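You operate a simulated robot arm through the tools that you are given. There is no shell and no other tool. Be economical: measure what you need, move in short steps, check, and stop when the job is done.

Carry out the task below with a simulated robot arm. There is one attempt and no reset: what you move stays moved.

TASK
Drain the dirty tank in the sink and get the cleaner running again.
Fine: stand it on the grate; drain knob closed, tank back in its bay, latch locked, then VAC switch on. Set down upright: dirty tank. Where these are worked on the way, their far stop is far enough and under half their travel is too little: drain knob, tank latch.
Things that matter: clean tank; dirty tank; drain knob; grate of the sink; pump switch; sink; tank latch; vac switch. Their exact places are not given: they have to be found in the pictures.

The check looks at the end state, three seconds after you hand in, the way a careful person would. Anything else that was tipped, shoved, dropped, spilled or broken makes it a failure.

THE ROBOT
A 6-joint arm with a two-finger parallel gripper on a trunk, on a base that drives. Base frame: it is fixed to the floor where the robot stands at the start and does not move with it; the origin is under the middle of the robot, x ahead of it, y to its left, z up. Units: mm, degrees, N and s.
With the tool pointing down near the work surface it reaches from about 320 to 700 mm from the robot's upright axis, wherever it stands. Its first joint turns from -166.0 to 166.0 degrees. Places, roughly: drain knob [400, 100, 800]; grate of the sink [500, -1900, 600]; pump switch [600, 100, 700]; sink [500, -1900, 600]; tank latch [500, 0, 900]; vac switch [500, 100, 700]. Payload 4.1 kg.
Tool frame: the origin (TCP) lies between the finger pads and is the grasp point; the fingertips stand 23 mm ahead of it; z points along the fingers, y is the line along which they close. Largest opening 94 mm; finger width 38, thickness 10; the body of the gripper, 54 by 96 mm, starts 39 mm behind the TCP.
Orientation is that of the tool frame in the base frame, as a unit quaternion [w, x, y, z]. With the fingers straight down and closing along the base's y, the tool's x points along the base's -x, its y along +y and its z along -z.

THE INTERFACE
- The arm moves only by the tool drive_tool. Its argument "steps" is a list of rows, each an object (a shift or turn left out is 0, a gripper value left out holds the last) with "angular": the turn, a rotation vector about the base's x, y, z in units of 4 degrees (1.0 is 4 degrees), a list of three; "offset": the shift along the base's x, y, z in units of 20 mm (1.0 is 20 mm), a list of three; "claw": the finger opening in mm, from 0 to 94. In form: [{"angular": [rx, ry, rz], "offset": [x, y, z], "claw": claw}, ...]. A call has 1 to 12 rows; each row shifts and turns the commanded pose from where the row before left it. A call with a number of a shift or a turn outside -1 to 1 is refused whole. A row lasts 0.2 s, in which the tool goes at most 50 mm and 8.6 degrees; a call with a longer step from one row to the next is refused whole, and so is a gripper value outside its range. A pose out of reach is approached as far as the arm can. The call stops where the force on the tool passes 40 N (or 10 N more than at its start, if that is more) or the arm is blocked; 0.2 s more then pass. Each finger travels about 45 mm/s and halts on what it meets, pressing with about 41 N; the grip force reading is that of the motor and also rises with nothing between the fingers. The clock runs only during rows and for 0.2 s after the last one: add rows that do not move to give the fingers time. The reply holds the time, the measured pose of the TCP, the force on the tool along the base axes, the opening and the grip force, in the units named above and with some noise, with the torque about the TCP (base axes, N m) and any sound that the robot's microphone picked up.
- Cameras (640 x 400 px; columns grow to the right, rows downward): "scene" is now at [20.4, 149.1, 1461.6]; the picture's right is [-0.26, -0.97, 0.00], its down [-0.67, 0.18, -0.72] and it looks along [0.69, -0.19, -0.69] (base axes); focal length 269 px, centre (320, 200). "wrist" rides on the gripper at [86, 16, -75] in the tool frame; the picture's right is [-0.18, 0.98, 0.00], its down [-0.58, -0.11, -0.81] and it looks along [-0.79, -0.15, 0.59] (tool axes); focal length 243 px, centre (320, 200).
- snapshot(camera): a new picture of that camera. It takes no simulated time.
- lift_body(by): slides the trunk up (or, below 0, down) by that many mm; the arm and the scene camera ride with it, the base frame stays. It gives what a move gives, with no picture.
- steer(legs): drives the robot by 1 to 6 legs, each [ahead, turn to the left] in mm and degrees, along the robot's own axes; the way and the turn of a leg run together, so that a leg with both is an arc; at most 1500 mm and 180 degrees a leg. The arm and the cameras ride along, it lands a little off, and it stops where it bumps. It gives what a move gives.
- turn_head(pan, tilt): turns the head with the scene camera to pan (to the left, within 155 degrees either way) and tilt (down, from -29 to 69), counted from straight ahead of the robot. It gives what a move gives.
- measure_at(camera, pixels): for up to 12 pixels [column, row] of the newest picture of that camera ("zoom" is the newest enlarged one), the place [x, y, z] in the base frame of the surface seen there, good to about 2 mm. It takes no simulated time.
- enlarge(camera, box): a new picture of the part [left, top, right, bottom] of that camera's present view, enlarged. It takes no simulated time.
- hand_in(): hands the job in; it is judged then, once.

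Keep the steps short. Do not move on a guess: measure, check each grasp and each placing, and mend mistakes. In all there are 80 turns and 52 pictures (those below and enlarged ones count). Leave the gripper open and the arm clear of the work at the hand-in unless told otherwise, and finish with a single line.

The tools are called after ">>>" as name(argument=value, ...) on one line, values as JSON. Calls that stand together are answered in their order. drive_tool: Moves the arm, as the interface text tells. Its arguments: {"type":"object","properties":{"steps":{"type":"array"}},"required":["steps"]} The other tools are called the same way: lift_body (by) slides the trunk up or down; steer (legs) drives the base; turn_head (pan, tilt) turns the head that bears the scene camera; snapshot (camera) takes a picture; measure_at (camera, pixels) gives the place of the surface under pixels of a picture; enlarge (camera, box) takes an enlarged picture of a part of a camera's view; hand_in () hands the job in.

At the start:

```text
t: 0.0
tool_pos: [457.2, 113.3, 1169.2]
ee_rot: [0.0, 0.001, 1.0, 0.001]
wrist_force: [-0.5, 0.2, 0.8]
ft_torque: [-0.02, 0.02, 0.03]
finger_gap: 94.0
grip_force: 0.0
trunk travel left (down, up): [-425.0, 165.0]
robot x, y, heading: [2.2, 1.6, -0.0]
head pan, tilt: [-15.1, 44.0]
```

scene: 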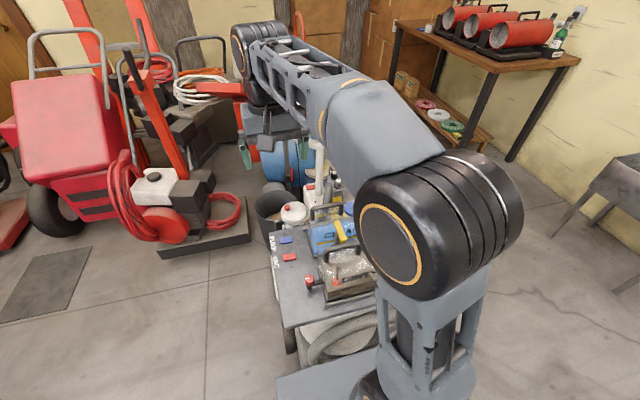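
wrist: 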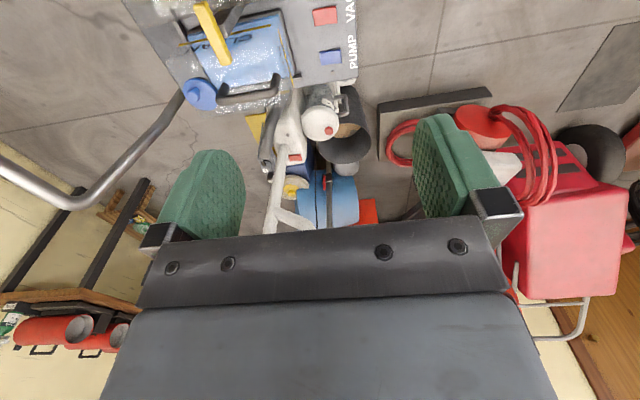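

I see the cleaner near (330,260) in the scene picture, partly hidden by the arm. I will enlarge it and the wrist's view.

>>> enlarge(camera="scene", box=[240, 160, 400, 360])

>>> enlarge(camera="wrist", box=[120, 0, 400, 175])

```text
2.00 times, centred on (320, 260) of scene
```

zoom: 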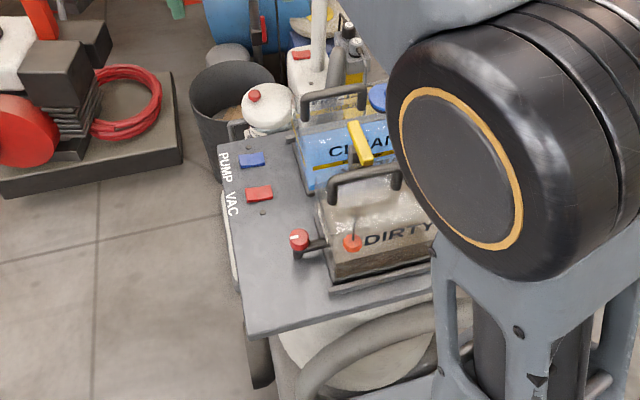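

```text
2.29 times, centred on (260, 88) of wrist
```

zoom: 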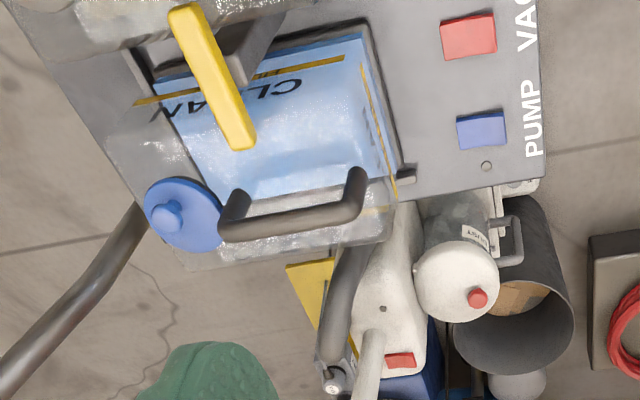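

Next I measure the visible points of the tank, knobs, latch and switches.

>>> measure_at(camera="scene", pixels=[[309, 280], [336, 281], [326, 255], [342, 249], [358, 244], [339, 232], [286, 240], [289, 257], [325, 303], [374, 291], [285, 320], [320, 265]])

>>> measure_at(camera="zoom", pixels=[[240, 140], [205, 60], [180, 15], [467, 35], [480, 130], [225, 215], [360, 185], [165, 215], [510, 180], [290, 210], [330, 60], [240, 50]])

```text
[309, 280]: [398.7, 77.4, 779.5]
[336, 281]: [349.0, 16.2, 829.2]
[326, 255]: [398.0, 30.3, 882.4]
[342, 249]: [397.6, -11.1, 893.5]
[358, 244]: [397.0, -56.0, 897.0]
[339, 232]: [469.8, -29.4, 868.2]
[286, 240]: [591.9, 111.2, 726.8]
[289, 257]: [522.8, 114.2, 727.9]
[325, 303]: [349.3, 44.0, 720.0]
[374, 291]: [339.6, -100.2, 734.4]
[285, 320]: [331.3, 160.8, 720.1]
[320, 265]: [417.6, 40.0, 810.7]
```

```text
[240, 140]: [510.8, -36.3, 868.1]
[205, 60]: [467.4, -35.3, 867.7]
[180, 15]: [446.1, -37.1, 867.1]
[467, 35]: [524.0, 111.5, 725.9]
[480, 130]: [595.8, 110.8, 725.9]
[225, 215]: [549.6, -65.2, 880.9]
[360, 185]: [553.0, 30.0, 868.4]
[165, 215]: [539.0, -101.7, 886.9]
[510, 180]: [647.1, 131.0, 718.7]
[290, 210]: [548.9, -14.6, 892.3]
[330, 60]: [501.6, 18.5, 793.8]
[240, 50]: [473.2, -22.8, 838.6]
```

The latch lever is yellow at (440–515, -36, 868), the dirty handle is at x≈398, z≈893, and the knob is red and near (399, 77, 780). I'll tilt the wrist so its camera looks down at the dirty tank from above.

>>> drive_tool(steps=[{"angular": [0, 1, 0], "claw": 94}, {"angular": [0, 1, 0]}, {"angular": [0, 1, 0]}, {"angular": [0, 1, 0]}, {"angular": [0, 1, 0]}, {"angular": [0, 1, 0]}, {"angular": [0, 1, 0]}, {"angular": [0, 1, 0]}])

>>> snapshot(camera="wrist")

```text
t: 1.8
tool_pos: [435.3, 113.7, 1126.1]
ee_rot: [-0.275, 0.001, 0.962, 0.001]
wrist_force: [0.9, -0.3, 0.5]
ft_torque: [-0.02, 0.01, 0.0]
finger_gap: 93.7
grip_force: 0.1
out of reach, approached as far as the arm can: row 6, 7, 8
trunk travel left (down, up): [-425.0, 165.0]
robot x, y, heading: [-0.1, 0.1, -0.1]
head pan, tilt: [-15.1, 44.0]
```

```text
47 pictures are left
```

wrist: 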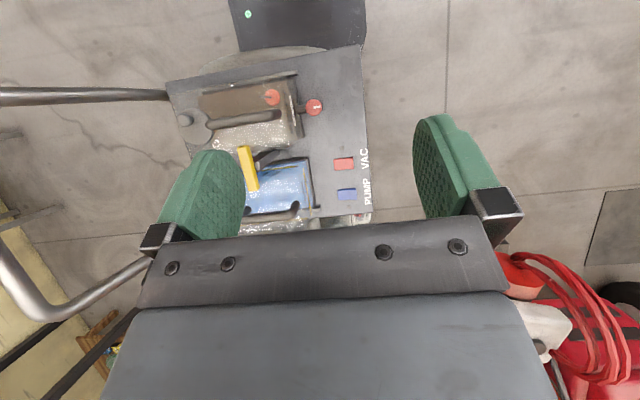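

Good top view. I enlarge it around the tank and latch.

>>> enlarge(camera="wrist", box=[165, 50, 375, 230])

```text
2.22 times, centred on (270, 140) of wrist
```

zoom: 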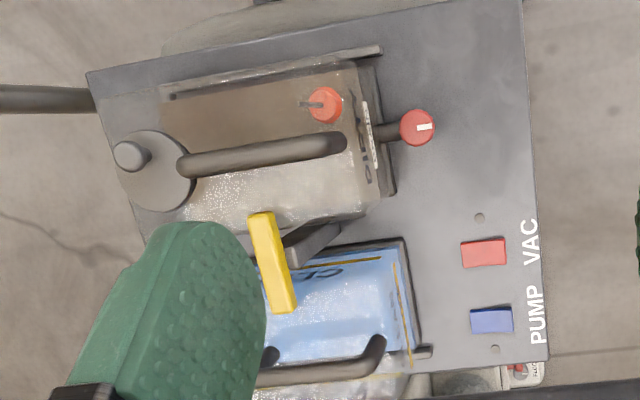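

I measure tank edges, handle, knob, latch lever and its post.

>>> measure_at(camera="zoom", pixels=[[417, 127], [388, 132], [323, 105], [190, 165], [265, 152], [340, 143], [262, 220], [275, 262], [287, 305], [300, 245], [335, 228], [150, 150]])

>>> measure_at(camera="zoom", pixels=[[130, 155], [165, 95], [345, 68], [370, 205], [170, 90], [378, 48], [388, 185], [430, 127], [405, 127], [484, 262], [484, 245], [479, 218]])

```text
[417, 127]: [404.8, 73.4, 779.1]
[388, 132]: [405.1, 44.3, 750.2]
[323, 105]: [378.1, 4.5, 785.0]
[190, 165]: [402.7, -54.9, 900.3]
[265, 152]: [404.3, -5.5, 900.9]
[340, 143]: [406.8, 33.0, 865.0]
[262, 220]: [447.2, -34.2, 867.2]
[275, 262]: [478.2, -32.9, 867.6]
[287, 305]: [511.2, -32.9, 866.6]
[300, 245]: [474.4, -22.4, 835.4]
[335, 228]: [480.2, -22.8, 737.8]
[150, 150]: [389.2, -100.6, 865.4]
```

```text
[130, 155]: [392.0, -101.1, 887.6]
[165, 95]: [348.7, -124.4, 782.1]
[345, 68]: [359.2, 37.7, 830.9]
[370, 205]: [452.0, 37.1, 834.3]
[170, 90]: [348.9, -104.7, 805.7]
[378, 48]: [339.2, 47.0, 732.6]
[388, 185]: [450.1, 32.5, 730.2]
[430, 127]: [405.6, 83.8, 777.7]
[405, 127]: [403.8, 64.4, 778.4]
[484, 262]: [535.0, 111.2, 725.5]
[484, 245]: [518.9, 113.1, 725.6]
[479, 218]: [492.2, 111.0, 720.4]
```

I take a close scene view of the latch and of the knob.

>>> enlarge(camera="scene", box=[280, 190, 380, 310])

```text
3.33 times, centred on (330, 250) of scene
```

zoom: 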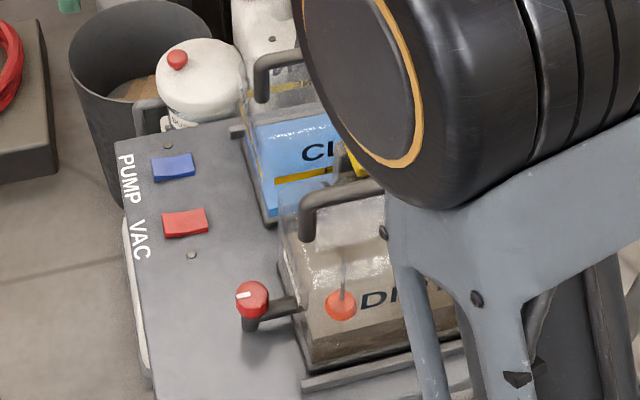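

The latch is a yellow turn-button on a post centred near (478, -34, 867), and the knob has a vertical axis at (405, 73, 779). I level the tool again and go above the latch.

>>> drive_tool(steps=[{"angular": [0, -1, 0], "offset": [0.27, -0.92, -0.6]}, {"angular": [0, -1, 0], "offset": [0.27, -0.92, -0.6]}, {"angular": [0, -1, 0], "offset": [0.27, -0.92, -0.6]}, {"angular": [0, -1, 0], "offset": [0.27, -0.92, -0.6]}, {"angular": [0, -1, 0], "offset": [0.27, -0.92, -0.6]}, {"angular": [0, -1, 0], "offset": [0.27, -0.92, -0.6]}, {"angular": [0, -1, 0], "offset": [0.27, -0.92, -0.6]}, {"angular": [0, -1, 0], "offset": [0.27, -0.92, -0.6]}])

>>> snapshot(camera="wrist")

>>> snapshot(camera="scene")

```text
t: 3.6
tool_pos: [478.4, -34.9, 1030.9]
ee_rot: [0.001, 0.0, 1.0, -0.001]
wrist_force: [-0.6, -0.4, -0.2]
ft_torque: [0.0, 0.04, 0.02]
finger_gap: 94.0
grip_force: 0.1
trunk travel left (down, up): [-425.0, 165.0]
robot x, y, heading: [-2.1, -1.6, 0.2]
head pan, tilt: [-15.1, 44.0]
```

```text
44 pictures are left
```

wrist: 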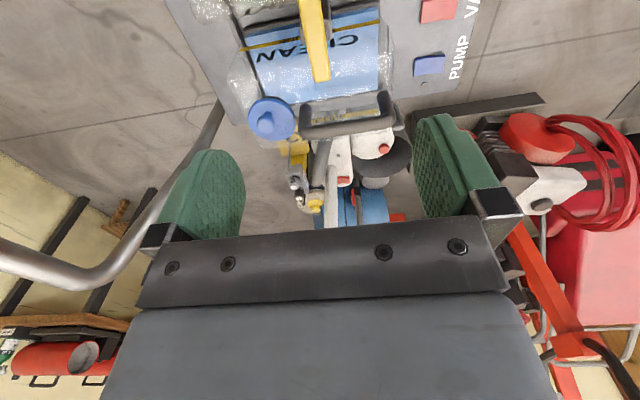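

```text
43 pictures are left
```

scene: 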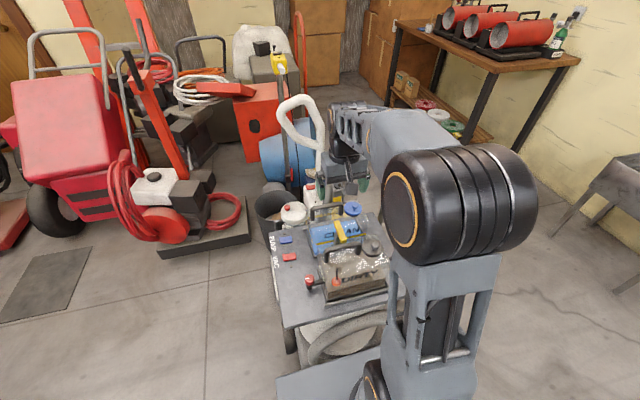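

The scene view is clear now; I enlarge it around the latch and the tank.

>>> enlarge(camera="scene", box=[295, 195, 395, 305])

```text
3.64 times, centred on (345, 250) of scene
```

zoom: 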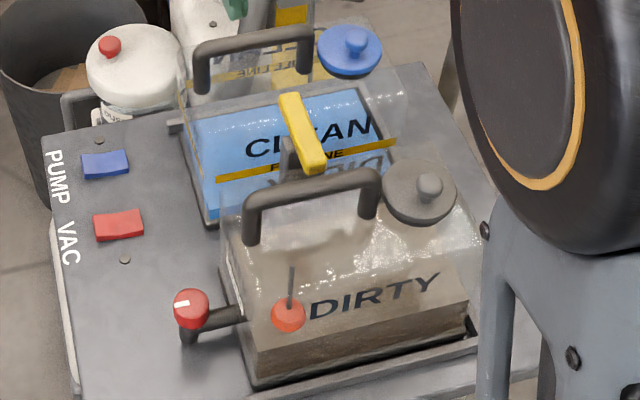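

I measure lever edges, handle feet and the post.

>>> measure_at(camera="zoom", pixels=[[285, 97], [297, 97], [300, 168], [324, 165], [312, 158], [288, 160], [315, 172], [250, 205], [368, 178], [310, 190], [250, 240], [368, 212]])

>>> measure_at(camera="zoom", pixels=[[182, 305], [190, 292], [200, 325], [430, 185], [187, 335], [225, 318], [105, 165], [118, 225], [118, 215], [118, 234], [420, 160], [280, 130]])

```text
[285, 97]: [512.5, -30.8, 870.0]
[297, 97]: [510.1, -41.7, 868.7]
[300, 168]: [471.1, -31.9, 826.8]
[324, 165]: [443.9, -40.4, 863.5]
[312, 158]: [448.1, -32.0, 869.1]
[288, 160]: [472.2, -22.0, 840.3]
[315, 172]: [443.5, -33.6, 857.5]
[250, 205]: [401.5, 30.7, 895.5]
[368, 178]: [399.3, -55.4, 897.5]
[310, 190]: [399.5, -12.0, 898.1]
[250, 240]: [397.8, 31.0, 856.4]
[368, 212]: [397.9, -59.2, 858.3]
```

```text
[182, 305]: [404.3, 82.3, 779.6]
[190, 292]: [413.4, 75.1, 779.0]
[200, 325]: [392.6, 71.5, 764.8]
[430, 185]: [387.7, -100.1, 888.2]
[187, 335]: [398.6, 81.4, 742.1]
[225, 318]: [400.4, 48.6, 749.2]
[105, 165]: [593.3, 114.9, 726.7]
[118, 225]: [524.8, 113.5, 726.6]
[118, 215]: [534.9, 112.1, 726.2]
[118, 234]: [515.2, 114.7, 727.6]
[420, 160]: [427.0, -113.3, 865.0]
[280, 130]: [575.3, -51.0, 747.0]
```

Lever spans x 443–515, y −43…−28, top z 869. I lower to TCP z≈880 with open fingers, then close on it.

>>> drive_tool(steps=[{"offset": [0, 0, -1], "claw": 60}, {"offset": [0, 0, -1]}, {"offset": [0, 0, -1]}, {"offset": [0, 0, -1]}, {"offset": [0, 0, -1]}, {"offset": [0, 0, -1]}, {"offset": [0, 0, -1]}, {"offset": [0, 0, -0.55], "claw": 60}])

>>> enlarge(camera="scene", box=[295, 195, 395, 305])

```text
t: 5.4
tool_pos: [479.0, -34.9, 880.3]
ee_rot: [0.0, 0.0, 1.0, 0.0]
wrist_force: [0.1, 0.2, 0.0]
ft_torque: [0.0, 0.01, -0.02]
finger_gap: 60.1
grip_force: 0.1
trunk travel left (down, up): [-425.0, 165.0]
robot x, y, heading: [-3.0, 2.1, -0.1]
head pan, tilt: [-15.1, 44.0]
```

```text
3.64 times, centred on (345, 250) of scene
```

zoom: 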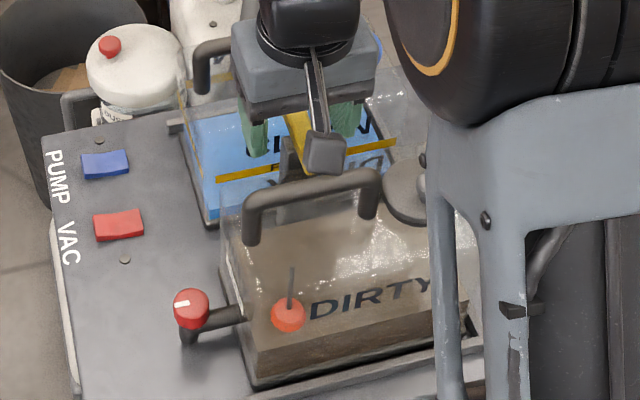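

The fingers straddle the lever. I close on it.

>>> drive_tool(steps=[{"claw": 8}, {"claw": 8}, {"claw": 8}, {"claw": 8}])

```text
t: 6.4
tool_pos: [478.7, -39.6, 879.1]
ee_rot: [0.0, 0.001, 1.0, 0.0]
wrist_force: [-1.2, -35.1, -1.9]
ft_torque: [-0.82, 0.13, -0.03]
finger_gap: 17.8
grip_force: 44.8
trunk travel left (down, up): [-425.0, 165.0]
robot x, y, heading: [-2.7, -1.0, -0.2]
head pan, tilt: [-15.1, 44.0]
```

Gripped, gap 17.8, but the lever's centre is about 5 mm further −y. I follow it to relieve the side force, then try a small turn.

>>> drive_tool(steps=[{"offset": [0, -0.27, 0]}, {"angular": [0, 0, 0]}])

>>> drive_tool(steps=[{"angular": [0, 0, 1]}, {"angular": [0, 0, 1]}, {"angular": [0, 0, 1]}])

```text
t: 7.0
tool_pos: [478.4, -39.4, 880.1]
ee_rot: [-0.001, 0.0, 1.0, 0.001]
wrist_force: [-3.1, -3.1, -3.2]
ft_torque: [0.05, -0.87, -0.04]
finger_gap: 17.9
grip_force: 45.3
trunk travel left (down, up): [-425.0, 165.0]
robot x, y, heading: [-1.7, -4.6, 0.3]
head pan, tilt: [-15.1, 44.0]
```

```text
t: 7.8
tool_pos: [480.2, -40.4, 879.3]
ee_rot: [0.0, -0.105, 0.994, 0.0]
wrist_force: [-2.6, 8.3, -6.2]
ft_torque: [0.56, -1.16, 0.0]
finger_gap: 18.0
grip_force: 45.9
trunk travel left (down, up): [-425.0, 165.0]
robot x, y, heading: [1.5, 3.8, -0.0]
head pan, tilt: [-15.1, 44.0]
```

It turned 12° with little force. I continue to turn.

>>> drive_tool(steps=[{"angular": [0, 0, 1]}, {"angular": [0, 0, 1]}, {"angular": [0, 0, 1]}, {"angular": [0, 0, 1]}, {"angular": [0, 0, 1]}, {"angular": [0, 0, 1]}, {"angular": [0, 0, 1]}, {"angular": [0, 0, 1]}])

>>> enlarge(camera="scene", box=[295, 195, 395, 305])

```text
t: 9.6
tool_pos: [479.8, -38.8, 880.2]
ee_rot: [0.001, -0.376, 0.927, 0.0]
wrist_force: [2.2, 8.0, -6.4]
ft_torque: [0.06, 0.16, -0.01]
finger_gap: 18.2
grip_force: 45.0
trunk travel left (down, up): [-425.0, 165.0]
robot x, y, heading: [-2.6, -1.8, 0.6]
head pan, tilt: [-15.1, 44.0]
```

```text
3.64 times, centred on (345, 250) of scene
```

zoom: 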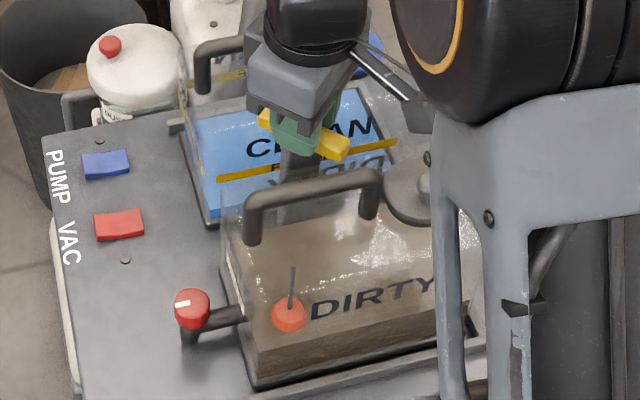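

The yellow lever follows. I turn on toward 90° or its stop.

>>> drive_tool(steps=[{"angular": [0, 0, 1]}, {"angular": [0, 0, 1]}, {"angular": [0, 0, 1]}, {"angular": [0, 0, 1]}, {"angular": [0, 0, 1]}, {"angular": [0, 0, 1]}, {"angular": [0, 0, 1]}, {"angular": [0, 0, 1]}, {"angular": [0, 0, 1]}, {"angular": [0, 0, 1]}, {"angular": [0, 0, 1]}, {"angular": [0, 0, 0.5]}])

```text
t: 12.2
tool_pos: [478.6, -40.1, 879.9]
ee_rot: [0.0, 0.707, -0.707, 0.0]
wrist_force: [4.8, 4.8, 1.7]
ft_torque: [-0.29, 0.06, -0.36]
finger_gap: 17.9
grip_force: 45.4
trunk travel left (down, up): [-425.0, 165.0]
robot x, y, heading: [-2.5, -0.8, -0.0]
head pan, tilt: [-15.1, 44.0]
```

About 90° and the stop is felt. I open, rise and check the latch.

>>> drive_tool(steps=[{"claw": 60}, {"claw": 60}, {"claw": 60}, {"offset": [0, 0, 1]}, {"offset": [0, 0, 1]}, {"offset": [0, 0, 1]}, {"offset": [0, 0, 1]}, {"offset": [-0.95, 0.15, 0.5]}, {"offset": [-1, 0.15, 0]}, {"offset": [-1, 0.15, 0]}, {"offset": [-1, 0.15, 0]}])

>>> enlarge(camera="scene", box=[295, 195, 395, 305])

>>> turn_head(pan=-75, tilt=25)

>>> snapshot(camera="scene")

```text
t: 14.6
tool_pos: [399.3, -27.8, 969.1]
ee_rot: [0.0, 0.707, -0.707, 0.0]
wrist_force: [-0.7, -0.3, 0.2]
ft_torque: [0.01, -0.04, 0.02]
finger_gap: 60.0
grip_force: 0.1
trunk travel left (down, up): [-425.0, 165.0]
robot x, y, heading: [-1.7, -3.1, 0.1]
head pan, tilt: [-15.1, 44.0]
```

```text
3.64 times, centred on (345, 250) of scene
```

zoom: 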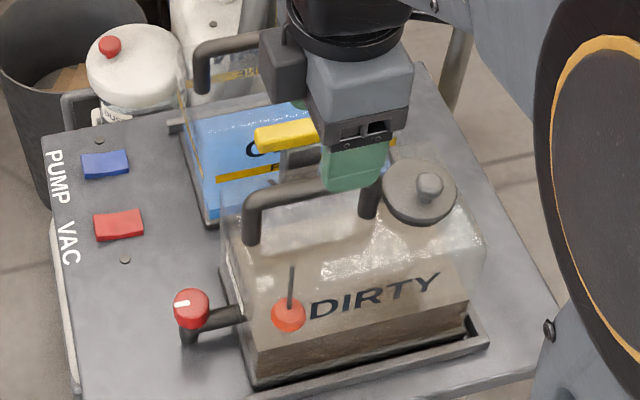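

```text
t: 15.9
tool_pos: [399.1, -29.7, 968.8]
ee_rot: [0.0, 0.708, -0.707, 0.0]
wrist_force: [0.0, 0.4, 0.1]
ft_torque: [-0.01, 0.01, 0.01]
finger_gap: 60.3
grip_force: 0.0
trunk travel left (down, up): [-425.0, 165.0]
robot x, y, heading: [2.9, -0.7, 0.2]
head pan, tilt: [-75.0, 25.0]
```

```text
38 pictures are left
```

scene: 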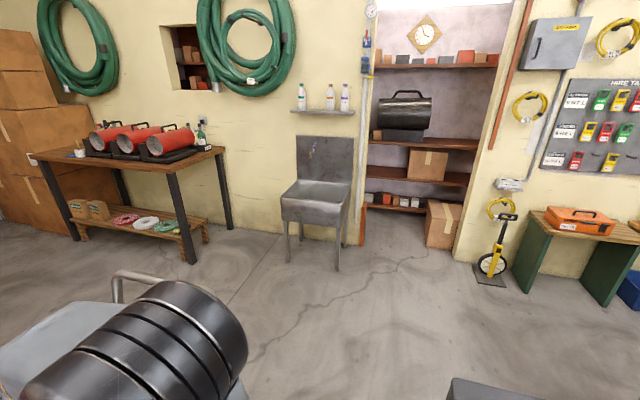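

Latch is along y and clear of the dirty tank. The sink is at (315,200); I measure it and the floor around it.

>>> measure_at(camera="scene", pixels=[[281, 199], [342, 204], [350, 184], [297, 180], [318, 192], [311, 150], [337, 270], [288, 262], [232, 228], [190, 262], [325, 97], [345, 96]])

>>> enlarge(camera="scene", box=[265, 120, 375, 280])

>>> measure_at(camera="scene", pixels=[[480, 385], [120, 280], [300, 330], [250, 280], [400, 300], [365, 225]])

```text
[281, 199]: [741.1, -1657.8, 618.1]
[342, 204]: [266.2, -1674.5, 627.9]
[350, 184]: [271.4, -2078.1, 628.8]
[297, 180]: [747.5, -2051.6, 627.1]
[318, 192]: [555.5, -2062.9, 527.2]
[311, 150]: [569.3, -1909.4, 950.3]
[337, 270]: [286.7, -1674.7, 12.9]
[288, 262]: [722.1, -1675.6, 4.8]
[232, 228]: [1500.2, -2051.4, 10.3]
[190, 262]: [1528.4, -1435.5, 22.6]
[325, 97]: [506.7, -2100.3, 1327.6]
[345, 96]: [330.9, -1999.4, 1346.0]
```

```text
2.50 times, centred on (320, 200) of scene
```

zoom: 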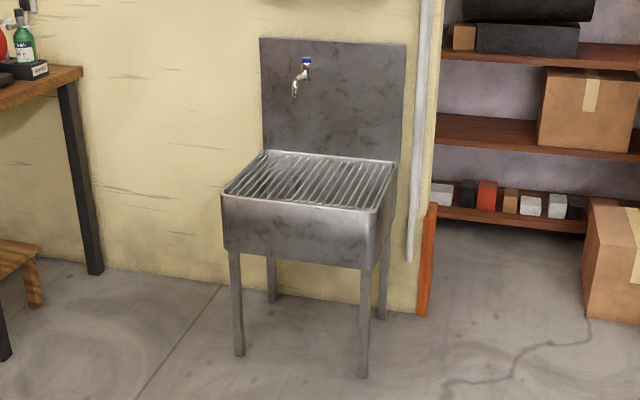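

```text
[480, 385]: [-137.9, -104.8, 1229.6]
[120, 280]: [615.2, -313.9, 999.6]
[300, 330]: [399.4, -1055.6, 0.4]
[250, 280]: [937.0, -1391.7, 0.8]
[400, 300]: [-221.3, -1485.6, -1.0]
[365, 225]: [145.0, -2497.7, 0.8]
```

Sink: x 266–747, y −1660…−2080, rim z≈628, with a tap at (569, −1909, 950). I look behind the robot and at the cart's right side before planning the drive.

>>> turn_head(pan=155, tilt=40)

>>> snapshot(camera="scene")

>>> turn_head(pan=-140, tilt=40)

>>> snapshot(camera="scene")

>>> turn_head(pan=-15, tilt=58)

>>> snapshot(camera="scene")

```text
t: 19.2
tool_pos: [399.4, -28.2, 968.5]
ee_rot: [0.0, -0.707, 0.707, 0.0]
wrist_force: [-0.5, -0.6, -0.4]
ft_torque: [0.0, 0.01, 0.04]
finger_gap: 60.1
grip_force: 0.0
trunk travel left (down, up): [-425.0, 165.0]
robot x, y, heading: [0.6, -0.2, 0.1]
head pan, tilt: [154.7, 40.0]
```

```text
36 pictures are left
```

scene: 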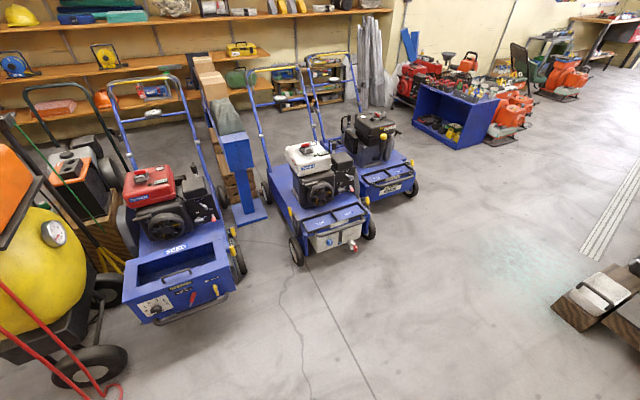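

```text
t: 23.2
tool_pos: [399.2, -27.4, 970.5]
ee_rot: [0.001, 0.707, -0.707, 0.0]
wrist_force: [-0.4, 0.5, -0.4]
ft_torque: [0.02, 0.01, 0.0]
finger_gap: 60.0
grip_force: 0.0
trunk travel left (down, up): [-425.0, 165.0]
robot x, y, heading: [1.8, 0.5, -0.2]
head pan, tilt: [-140.0, 40.0]
```

```text
35 pictures are left
```

scene: 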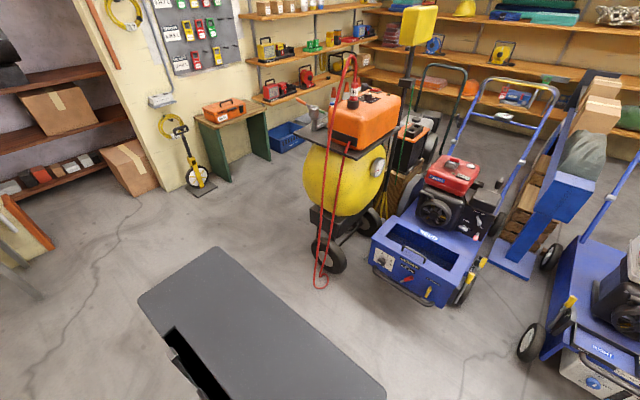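

```text
t: 25.2
tool_pos: [400.0, -27.9, 969.4]
ee_rot: [0.0, -0.707, 0.708, -0.001]
wrist_force: [-0.2, -0.2, 0.5]
ft_torque: [0.01, 0.0, -0.01]
finger_gap: 60.0
grip_force: 0.1
trunk travel left (down, up): [-425.0, 165.0]
robot x, y, heading: [0.4, -2.1, -0.1]
head pan, tilt: [-15.0, 58.0]
```

```text
34 pictures are left
```

scene: 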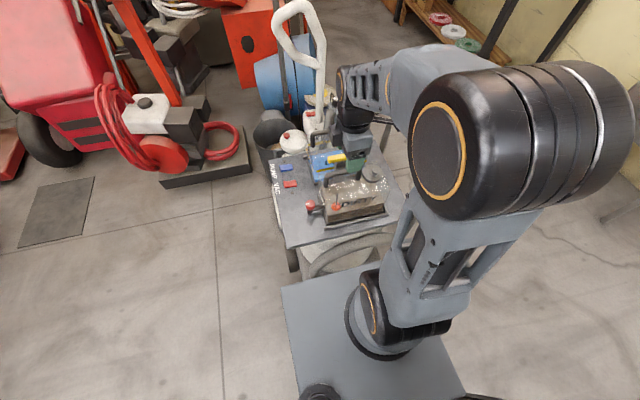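

I measure the robot's platform corners and the cart's right side.

>>> measure_at(camera="scene", pixels=[[284, 288], [380, 262], [298, 392], [460, 385], [384, 140], [403, 195], [285, 246], [322, 270], [395, 305], [430, 390]])

>>> enlarge(camera="scene", box=[260, 130, 420, 290])

>>> snapshot(camera="wrist")

```text
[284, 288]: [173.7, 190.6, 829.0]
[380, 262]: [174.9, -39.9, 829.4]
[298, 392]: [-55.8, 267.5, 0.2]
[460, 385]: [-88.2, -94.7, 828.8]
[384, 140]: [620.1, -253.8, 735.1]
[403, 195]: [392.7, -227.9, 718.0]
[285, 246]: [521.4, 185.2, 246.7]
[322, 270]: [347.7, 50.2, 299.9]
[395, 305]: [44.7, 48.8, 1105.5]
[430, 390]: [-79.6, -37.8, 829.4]
```

```text
2.50 times, centred on (340, 210) of scene
```

zoom: 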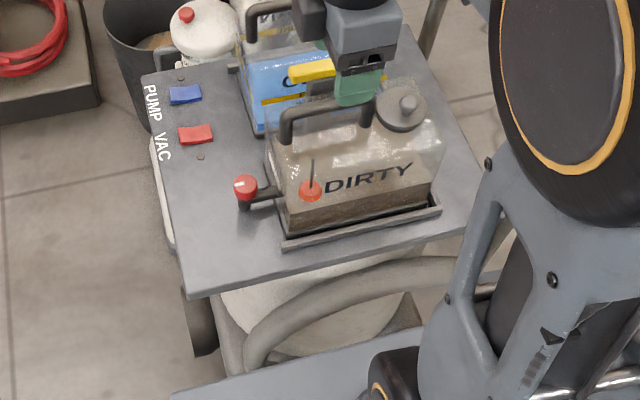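

```text
32 pictures are left
```

wrist: 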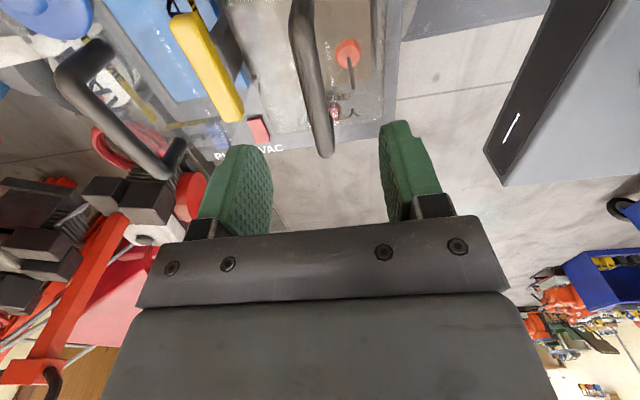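

Handle bar runs between the open fingers. I descend to z≈888 and close on it.

>>> drive_tool(steps=[{"offset": [0.05, 0, -1]}, {"offset": [0.05, 0, -1]}, {"offset": [0, 0, -1]}, {"offset": [0, 0, -1]}, {"claw": 4}, {"claw": 4}, {"claw": 4}, {"claw": 4}, {"claw": 4}])

```text
t: 27.2
tool_pos: [403.6, -28.4, 889.1]
ee_rot: [0.0, 0.707, -0.707, 0.0]
wrist_force: [4.2, -0.3, 0.4]
ft_torque: [-0.14, -0.07, 0.2]
finger_gap: 14.6
grip_force: 41.0
trunk travel left (down, up): [-425.0, 165.0]
robot x, y, heading: [-0.5, 0.1, 0.2]
head pan, tilt: [-15.0, 58.0]
```

Bar gripped (gap 14.6). I lift a little.

>>> drive_tool(steps=[{"offset": [0, 0, 0.5]}, {"offset": [0, 0, 0.5]}, {"offset": [0, 0, 1]}, {"offset": [0, 0, 0]}])

>>> enlarge(camera="scene", box=[260, 130, 420, 290])

```text
t: 28.2
tool_pos: [403.1, -28.2, 930.5]
ee_rot: [0.0, -0.707, 0.707, 0.0]
wrist_force: [-0.5, -0.7, -13.9]
ft_torque: [0.29, -0.01, -0.03]
finger_gap: 14.3
grip_force: 40.7
trunk travel left (down, up): [-425.0, 165.0]
robot x, y, heading: [-0.7, 6.0, 0.0]
head pan, tilt: [-15.0, 58.0]
```

```text
2.50 times, centred on (340, 210) of scene
```

zoom: 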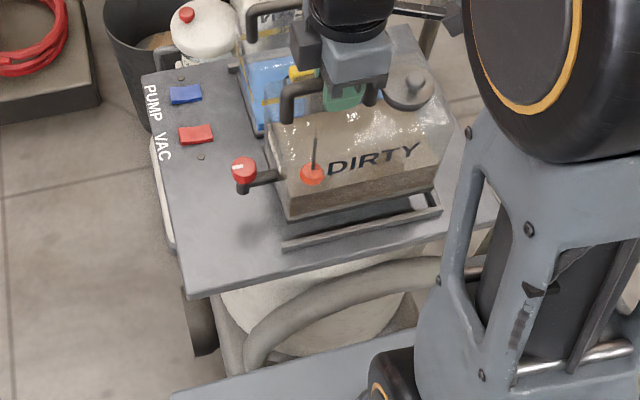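

Tank hangs level, about 1.4 kg. I raise it well clear above everything.

>>> drive_tool(steps=[{"offset": [0, 0, 1]}, {"offset": [0, 0, 1]}, {"offset": [0, 0, 1]}, {"offset": [0, 0, 1]}, {"offset": [0, 0, 1]}, {"offset": [0, 0, 1]}, {"offset": [0, 0, 1]}, {"offset": [0, 0, 1]}])

>>> steer(legs=[[-220, 0]])

```text
t: 30.1
tool_pos: [402.8, -27.9, 1090.7]
ee_rot: [0.0, 0.707, -0.707, -0.001]
wrist_force: [-0.3, -0.6, -12.6]
ft_torque: [0.3, 0.0, -0.02]
finger_gap: 14.4
grip_force: 41.3
trunk travel left (down, up): [-425.0, 165.0]
robot x, y, heading: [-2.7, 0.6, -0.3]
head pan, tilt: [-15.0, 58.0]
```

```text
t: 31.7
tool_pos: [180.9, -27.1, 1091.2]
ee_rot: [-0.001, -0.707, 0.707, 0.0]
wrist_force: [0.1, 0.5, -14.0]
ft_torque: [0.31, 0.0, -0.02]
finger_gap: 14.6
grip_force: 40.5
trunk travel left (down, up): [-425.0, 165.0]
robot x, y, heading: [-224.6, 0.8, -0.0]
head pan, tilt: [-15.0, 58.0]
```

Now I turn toward the sink, drive about 1475 mm diagonally, and turn to face it.

>>> steer(legs=[[0, -61.8], [700, 0]])

>>> steer(legs=[[770, 0], [0, -28.2]])

>>> turn_head(pan=-5, tilt=50)

>>> snapshot(camera="scene")

```text
t: 38.3
tool_pos: [276.7, -983.9, 1089.8]
ee_rot: [-0.001, -0.245, 0.969, 0.0]
wrist_force: [-0.5, 0.3, -13.2]
ft_torque: [0.15, -0.27, 0.02]
finger_gap: 14.7
grip_force: 41.2
trunk travel left (down, up): [-425.0, 165.0]
robot x, y, heading: [109.9, -616.0, -61.6]
head pan, tilt: [-15.0, 58.0]
```

```text
t: 43.8
tool_pos: [455.4, -1694.4, 1090.2]
ee_rot: [0.0, -0.006, 1.0, 0.0]
wrist_force: [-0.3, 0.3, -13.4]
ft_torque: [0.03, -0.3, 0.04]
finger_gap: 14.6
grip_force: 41.6
trunk travel left (down, up): [-425.0, 165.0]
robot x, y, heading: [479.3, -1294.2, -89.4]
head pan, tilt: [-15.0, 58.0]
```

```text
t: 44.5
tool_pos: [453.9, -1694.4, 1089.7]
ee_rot: [0.001, -0.007, 1.0, 0.001]
wrist_force: [-0.5, -0.2, -13.2]
ft_torque: [-0.02, -0.27, 0.01]
finger_gap: 14.5
grip_force: 40.7
trunk travel left (down, up): [-425.0, 165.0]
robot x, y, heading: [477.7, -1294.7, -89.6]
head pan, tilt: [-5.0, 50.0]
```

```text
30 pictures are left
```

scene: 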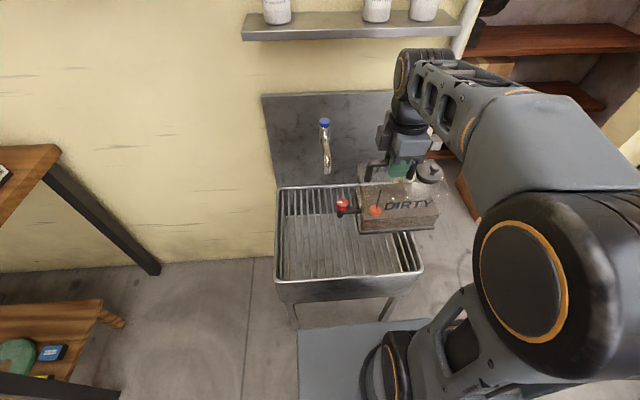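

The tank hangs over the sink's front. I measure the grate, rim, tap and tank in this picture.

>>> measure_at(camera="scene", pixels=[[327, 172], [324, 124], [318, 240], [330, 240], [336, 260], [300, 275], [283, 278], [412, 268], [281, 190], [345, 275], [420, 250], [343, 206]])

>>> enlarge(camera="scene", box=[265, 160, 445, 300])

```text
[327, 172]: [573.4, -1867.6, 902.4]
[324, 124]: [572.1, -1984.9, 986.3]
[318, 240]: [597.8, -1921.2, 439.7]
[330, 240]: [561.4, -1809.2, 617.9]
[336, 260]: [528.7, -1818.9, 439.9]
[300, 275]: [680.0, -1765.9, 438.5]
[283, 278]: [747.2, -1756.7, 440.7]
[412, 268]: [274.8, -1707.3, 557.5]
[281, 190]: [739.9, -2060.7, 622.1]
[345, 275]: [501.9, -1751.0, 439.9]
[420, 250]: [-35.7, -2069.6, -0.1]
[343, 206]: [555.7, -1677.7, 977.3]
```

```text
2.86 times, centred on (355, 230) of scene
```

zoom: 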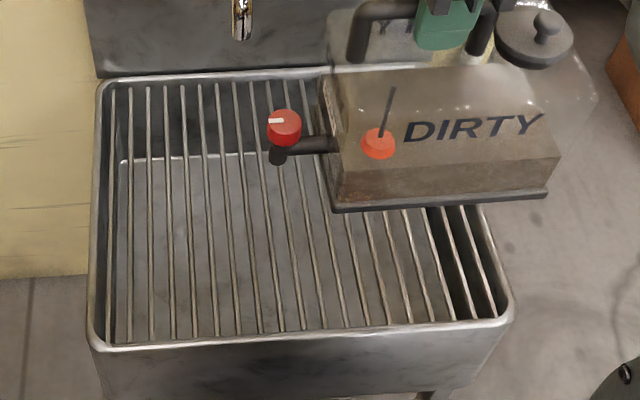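

Grate bars are at z≈618. I shift the tank to TCP ≈ (430, −1765), then lower the trunk by 200.

>>> drive_tool(steps=[{"offset": [-0.3, -0.9, 0]}, {"offset": [-0.3, -0.9, 0]}, {"offset": [-0.3, -0.9, 0]}, {"offset": [-0.3, -0.85, 0]}, {"offset": [0, 0, 0]}])

>>> lift_body(by=-200)

```text
t: 45.8
tool_pos: [430.7, -1765.3, 1088.8]
ee_rot: [0.0, -0.006, 1.0, 0.001]
wrist_force: [-0.7, -0.6, -13.4]
ft_torque: [0.01, -0.28, 0.03]
finger_gap: 14.7
grip_force: 40.9
trunk travel left (down, up): [-425.0, 165.0]
robot x, y, heading: [471.1, -1292.5, -89.4]
head pan, tilt: [-5.0, 50.0]
```

```text
t: 47.9
tool_pos: [431.6, -1764.4, 890.6]
ee_rot: [0.001, -0.007, 1.0, 0.001]
wrist_force: [0.7, -0.3, -13.2]
ft_torque: [0.01, -0.28, -0.02]
finger_gap: 14.8
grip_force: 41.0
trunk travel left (down, up): [-225.0, 365.0]
robot x, y, heading: [475.1, -1291.2, -89.4]
head pan, tilt: [-5.0, 50.0]
```

Bottom is now around z 725. I lower by 90 mm, then look.

>>> drive_tool(steps=[{"offset": [0, 0, -1]}, {"offset": [0, 0, -1]}, {"offset": [0, 0, -1]}, {"offset": [0, 0, -1]}, {"offset": [0, 0, -0.5]}])

>>> drive_tool(steps=[{"offset": [0, 0, -0.25]}, {"offset": [0, 0, -0.2]}, {"offset": [0, 0, -0.15]}])

>>> snapshot(camera="scene")

```text
t: 49.1
tool_pos: [429.9, -1765.0, 799.9]
ee_rot: [0.0, -0.007, 1.0, 0.001]
wrist_force: [-0.2, 0.9, -13.9]
ft_torque: [0.01, -0.31, 0.01]
finger_gap: 14.5
grip_force: 41.3
trunk travel left (down, up): [-225.0, 365.0]
robot x, y, heading: [477.2, -1292.7, -89.2]
head pan, tilt: [-5.0, 50.0]
```

```text
t: 49.9
tool_pos: [431.8, -1765.0, 791.4]
ee_rot: [-0.001, -0.007, 1.0, -0.003]
wrist_force: [5.5, -1.6, 12.9]
ft_torque: [0.06, 1.23, -0.15]
finger_gap: 14.4
grip_force: 41.7
trunk travel left (down, up): [-225.0, 365.0]
robot x, y, heading: [476.5, -1290.9, -89.3]
head pan, tilt: [-5.0, 50.0]
```

```text
28 pictures are left
```

scene: 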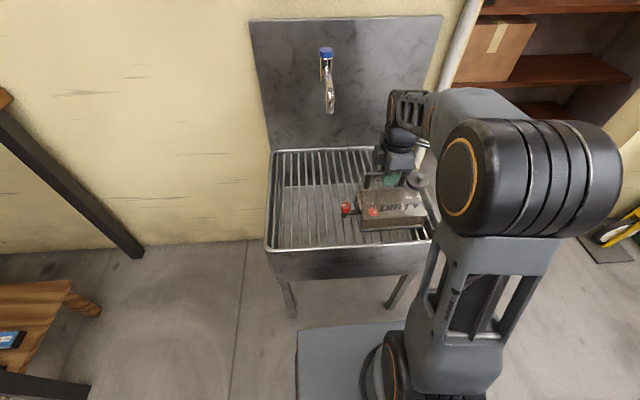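

Contact felt at z≈791. I check that the tank stands on the bars and not on the rim.

>>> enlarge(camera="scene", box=[320, 150, 450, 250])

>>> measure_at(camera="zoom", pixels=[[130, 215], [130, 200], [205, 325], [500, 310], [205, 312], [500, 298], [195, 345], [560, 300], [228, 200], [130, 240]])

```text
4.00 times, centred on (385, 200) of scene
```

zoom: 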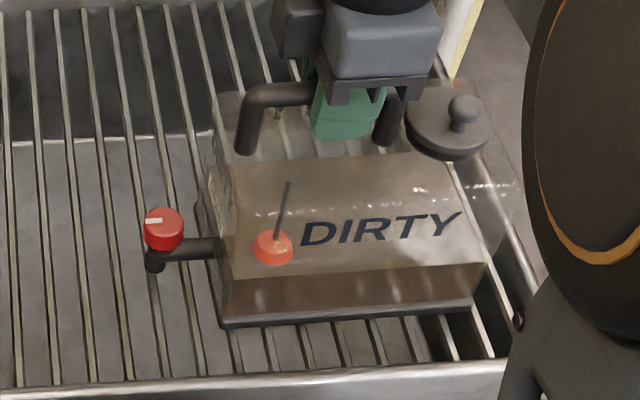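

```text
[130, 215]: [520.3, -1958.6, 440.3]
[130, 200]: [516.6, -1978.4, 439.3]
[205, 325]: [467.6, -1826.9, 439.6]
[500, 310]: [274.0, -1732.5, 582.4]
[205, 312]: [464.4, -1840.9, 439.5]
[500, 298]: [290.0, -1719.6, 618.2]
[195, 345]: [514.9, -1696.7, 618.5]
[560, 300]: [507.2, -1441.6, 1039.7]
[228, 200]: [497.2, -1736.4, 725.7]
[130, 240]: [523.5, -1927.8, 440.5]
```

The tank stands on the bars, clear of the rim. I release and rise.

>>> drive_tool(steps=[{"claw": 60}, {"claw": 60}, {"claw": 60}, {"offset": [0, 0, 1]}, {"offset": [0, 0, 1]}, {"offset": [0, 0, 1]}, {"offset": [0, 0, 1]}])

>>> enlarge(camera="scene", box=[320, 150, 450, 250])

>>> measure_at(camera="zoom", pixels=[[165, 215], [152, 222], [180, 218], [163, 233], [165, 245], [150, 245], [250, 85], [310, 90], [165, 210], [230, 325], [465, 305], [460, 105]])

```text
t: 51.5
tool_pos: [431.7, -1764.6, 869.4]
ee_rot: [0.001, -0.006, 1.0, 0.0]
wrist_force: [0.2, 0.1, -0.8]
ft_torque: [0.03, 0.03, -0.02]
finger_gap: 60.1
grip_force: 0.1
trunk travel left (down, up): [-225.0, 365.0]
robot x, y, heading: [473.1, -1292.2, -89.4]
head pan, tilt: [-5.0, 50.0]
```

```text
4.00 times, centred on (385, 200) of scene
```

zoom: 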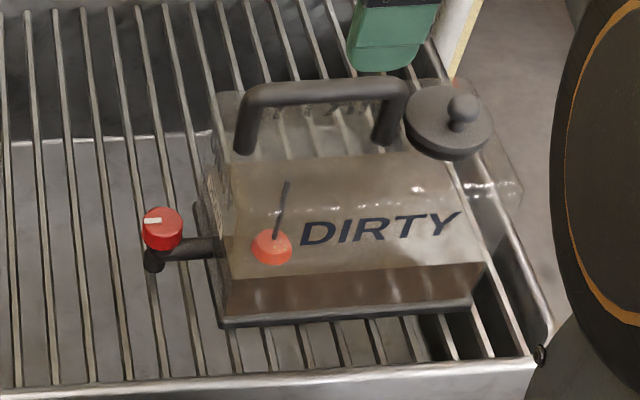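

```text
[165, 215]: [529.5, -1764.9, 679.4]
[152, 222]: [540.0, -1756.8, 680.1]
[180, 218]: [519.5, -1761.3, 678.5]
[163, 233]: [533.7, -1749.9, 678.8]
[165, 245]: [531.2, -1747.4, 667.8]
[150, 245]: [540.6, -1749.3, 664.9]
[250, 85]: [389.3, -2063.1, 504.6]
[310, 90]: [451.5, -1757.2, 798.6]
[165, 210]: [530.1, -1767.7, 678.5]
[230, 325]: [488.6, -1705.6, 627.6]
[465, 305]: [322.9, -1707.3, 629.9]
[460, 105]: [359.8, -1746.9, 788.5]
```

Tank stands steady; the knob centre is (530, −1762), top z 679. The wrist camera would hit the handle in this orientation, so I move over the knob and turn the wrist −180° up here first.

>>> drive_tool(steps=[{"offset": [0.5, 0, 0.5], "angular": [0, 0, -1]}, {"offset": [0.5, 0, 0.5], "angular": [0, 0, -1]}, {"offset": [0.5, 0, 0], "angular": [0, 0, -1]}, {"offset": [0.5, 0, 0], "angular": [0, 0, -1]}, {"offset": [0.5, 0, 0], "angular": [0, 0, -1]}, {"offset": [0.5, 0, 0], "angular": [0, 0, -1]}, {"offset": [0.5, 0, 0], "angular": [0, 0, -1]}, {"offset": [0.5, 0, 0], "angular": [0, 0, -1]}, {"offset": [0.5, 0.1, 0], "angular": [0, 0, -1]}, {"offset": [0.45, 0.05, 0], "angular": [0, 0, -1]}, {"angular": [0, 0, -1]}, {"angular": [0, 0, -1]}])

>>> drive_tool(steps=[{"angular": [0, 0, -1]}, {"angular": [0, 0, -1]}, {"angular": [0, 0, -1]}, {"angular": [0, 0, -1]}, {"angular": [0, 0, -1]}, {"angular": [0, 0, -1]}, {"angular": [0, 0, -1]}, {"angular": [0, 0, -1]}, {"angular": [0, 0, -1]}, {"angular": [0, 0, -1]}, {"angular": [0, 0, -1]}, {"angular": [0, 0, -1]}])

>>> drive_tool(steps=[{"angular": [0, 0, -1]}, {"angular": [0, 0, -1]}, {"angular": [0, 0, -1]}, {"angular": [0, 0, -1]}, {"angular": [0, 0, -1]}, {"angular": [0, 0, -1]}, {"angular": [0, 0, -1]}, {"angular": [0, 0, -1]}, {"angular": [0, 0, -1]}, {"angular": [0, 0, -1]}, {"angular": [0, 0, -1]}, {"angular": [0, 0, -1]}])

>>> drive_tool(steps=[{"angular": [0, 0, -1]}, {"angular": [0, 0, -1]}, {"angular": [0, 0, -1]}, {"angular": [0, 0, -1]}, {"angular": [0, 0, -1]}, {"angular": [0, 0, -1]}, {"angular": [0, 0, -1]}, {"angular": [0, 0, -1]}, {"angular": [0, 0, -1]}])

```text
t: 54.1
tool_pos: [529.3, -1763.2, 887.4]
ee_rot: [-0.001, 0.402, 0.916, 0.0]
wrist_force: [-0.2, -0.2, -0.2]
ft_torque: [0.06, -0.01, 0.03]
finger_gap: 59.9
grip_force: 0.1
trunk travel left (down, up): [-225.0, 365.0]
robot x, y, heading: [478.4, -1294.2, -89.0]
head pan, tilt: [-5.0, 50.0]
```

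```text
t: 56.7
tool_pos: [528.9, -1761.8, 887.6]
ee_rot: [0.0, 0.74, 0.673, 0.0]
wrist_force: [0.8, 0.0, -0.2]
ft_torque: [0.05, -0.03, -0.03]
finger_gap: 60.1
grip_force: 0.2
trunk travel left (down, up): [-225.0, 365.0]
robot x, y, heading: [476.0, -1292.4, -89.3]
head pan, tilt: [-5.0, 50.0]
```

```text
t: 59.3
tool_pos: [528.3, -1762.7, 889.0]
ee_rot: [0.0, 0.949, 0.314, 0.0]
wrist_force: [0.2, 0.1, 0.6]
ft_torque: [0.01, -0.03, 0.0]
finger_gap: 59.7
grip_force: 0.1
trunk travel left (down, up): [-225.0, 365.0]
robot x, y, heading: [478.7, -1293.1, -89.5]
head pan, tilt: [-5.0, 50.0]
```

```text
t: 61.3
tool_pos: [528.8, -1762.4, 888.2]
ee_rot: [0.001, 1.0, 0.005, 0.0]
wrist_force: [0.7, 0.5, 0.9]
ft_torque: [0.02, -0.01, 0.02]
finger_gap: 60.1
grip_force: 0.1
trunk travel left (down, up): [-225.0, 365.0]
robot x, y, heading: [475.9, -1290.4, -89.5]
head pan, tilt: [-5.0, 50.0]
```

Tool is rotated. I descend over the knob to z≈691.

>>> drive_tool(steps=[{"offset": [0.1, 0, -1]}, {"offset": [0, 0, -1]}, {"offset": [0, 0, -1]}, {"offset": [0, 0, -1]}, {"offset": [0, 0, -1]}, {"offset": [0, 0, -1]}, {"offset": [0, 0, -1]}, {"offset": [0, 0, -1]}, {"offset": [0, 0, -1]}, {"offset": [0, 0, -0.85]}])

>>> enlarge(camera="scene", box=[320, 150, 450, 250])

```text
t: 63.0
tool_pos: [530.2, -1763.9, 755.7]
ee_rot: [0.01, 1.0, 0.007, 0.0]
wrist_force: [0.5, 6.6, 19.8]
ft_torque: [-0.38, 0.94, -0.38]
finger_gap: 60.4
grip_force: 0.1
trunk travel left (down, up): [-225.0, 365.0]
robot x, y, heading: [474.3, -1291.1, -89.3]
head pan, tilt: [-5.0, 50.0]
stopped in row 8: the force on the tool passed its limit (the readings are from after the stop); the commanded pose is now the measured one
```

```text
4.00 times, centred on (385, 200) of scene
```

zoom: 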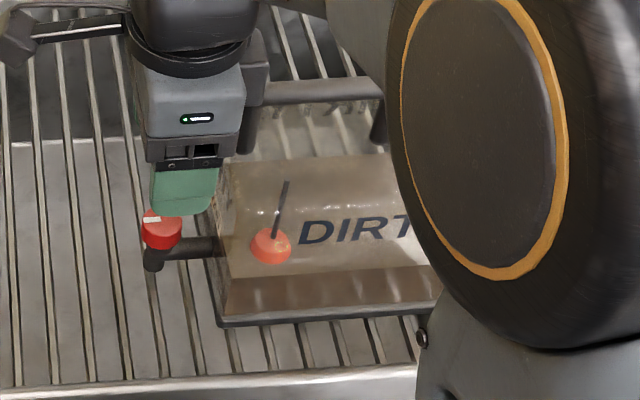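

A box on the gripper's back side touched the handle top. I rise, then lean the tool 30° away from the handle (toward +x), keeping the pads vertical.

>>> drive_tool(steps=[{"offset": [0, 0, 1]}, {"offset": [0, 0, 1]}, {"offset": [0, 0, 1], "angular": [0, 1, 0]}, {"angular": [0, 1, 0]}, {"angular": [0, 1, 0]}, {"angular": [0, 1, 0]}, {"angular": [0, 1, 0]}, {"angular": [0, 1, 0]}, {"angular": [0, 1, 0]}, {"angular": [0, 0.5, 0]}, {"angular": [0, 0, 0]}])

>>> snapshot(camera="scene")

```text
t: 65.4
tool_pos: [531.0, -1765.2, 812.4]
ee_rot: [0.007, 0.966, 0.008, -0.259]
wrist_force: [0.3, -0.1, 0.2]
ft_torque: [0.03, 0.04, 0.01]
finger_gap: 59.8
grip_force: 0.0
trunk travel left (down, up): [-225.0, 365.0]
robot x, y, heading: [476.2, -1290.3, -89.5]
head pan, tilt: [-5.0, 50.0]
```

```text
24 pictures are left
```

scene: 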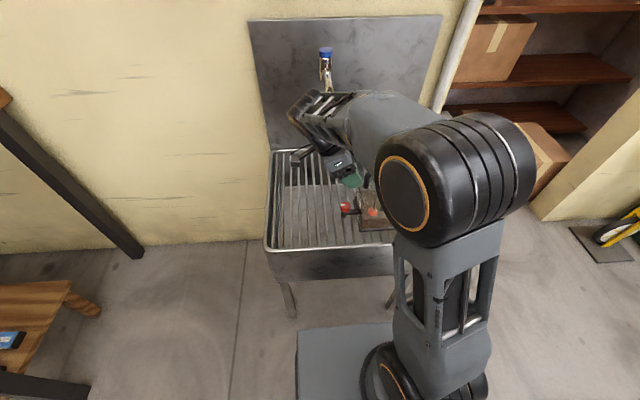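

Lean done. The wrist looks close to the tap in the picture, so I measure both.

>>> measure_at(camera="scene", pixels=[[328, 88], [325, 95], [310, 105], [340, 97], [322, 130], [295, 112], [344, 208], [350, 180]])

>>> enlarge(camera="scene", box=[270, 70, 430, 260])

```text
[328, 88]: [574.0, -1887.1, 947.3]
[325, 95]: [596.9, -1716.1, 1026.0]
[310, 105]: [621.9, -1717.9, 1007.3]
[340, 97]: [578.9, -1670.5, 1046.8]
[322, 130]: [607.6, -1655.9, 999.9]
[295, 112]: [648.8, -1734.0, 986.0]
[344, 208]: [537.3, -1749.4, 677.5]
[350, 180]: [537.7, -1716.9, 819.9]
```

```text
2.11 times, centred on (350, 165) of scene
```

zoom: 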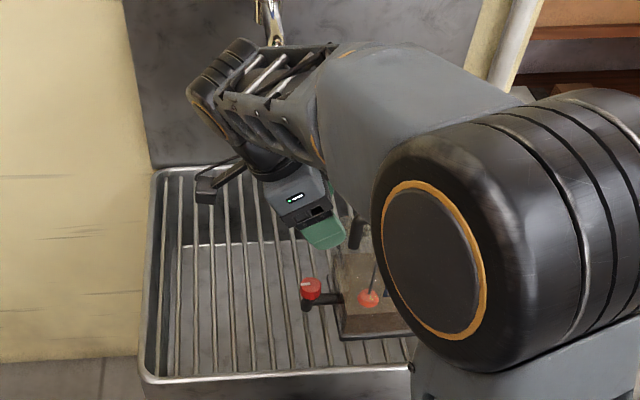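

The tap has more than 40 mm clearance. I descend to z≈686.

>>> drive_tool(steps=[{"offset": [0, 0.1, -1]}, {"offset": [0, 0, -1]}, {"offset": [0, 0, -1]}, {"offset": [0, 0, -1]}, {"offset": [0, 0, -1]}, {"offset": [0, 0, -1]}, {"offset": [0, 0, -0.3]}])

>>> enlarge(camera="scene", box=[320, 150, 450, 250])

```text
t: 67.0
tool_pos: [530.3, -1763.0, 686.5]
ee_rot: [0.006, 0.966, 0.008, -0.259]
wrist_force: [0.1, 0.1, 0.5]
ft_torque: [0.0, 0.03, 0.01]
finger_gap: 60.2
grip_force: 0.1
trunk travel left (down, up): [-225.0, 365.0]
robot x, y, heading: [477.6, -1294.6, -89.5]
head pan, tilt: [-5.0, 50.0]
```

```text
4.00 times, centred on (385, 200) of scene
```

zoom: 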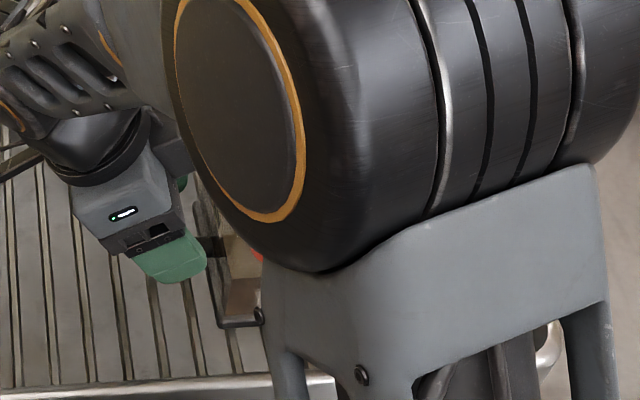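

Reached without contact. I close on the knob.

>>> drive_tool(steps=[{"claw": 30}, {"claw": 30}, {"claw": 22}, {"claw": 22}, {"claw": 22}])

```text
t: 68.2
tool_pos: [529.3, -1763.3, 686.2]
ee_rot: [0.006, 0.966, 0.007, -0.259]
wrist_force: [0.5, -3.3, 1.2]
ft_torque: [0.1, -0.06, 0.02]
finger_gap: 27.3
grip_force: 41.5
trunk travel left (down, up): [-225.0, 365.0]
robot x, y, heading: [476.1, -1290.8, -89.4]
head pan, tilt: [-5.0, 50.0]
```

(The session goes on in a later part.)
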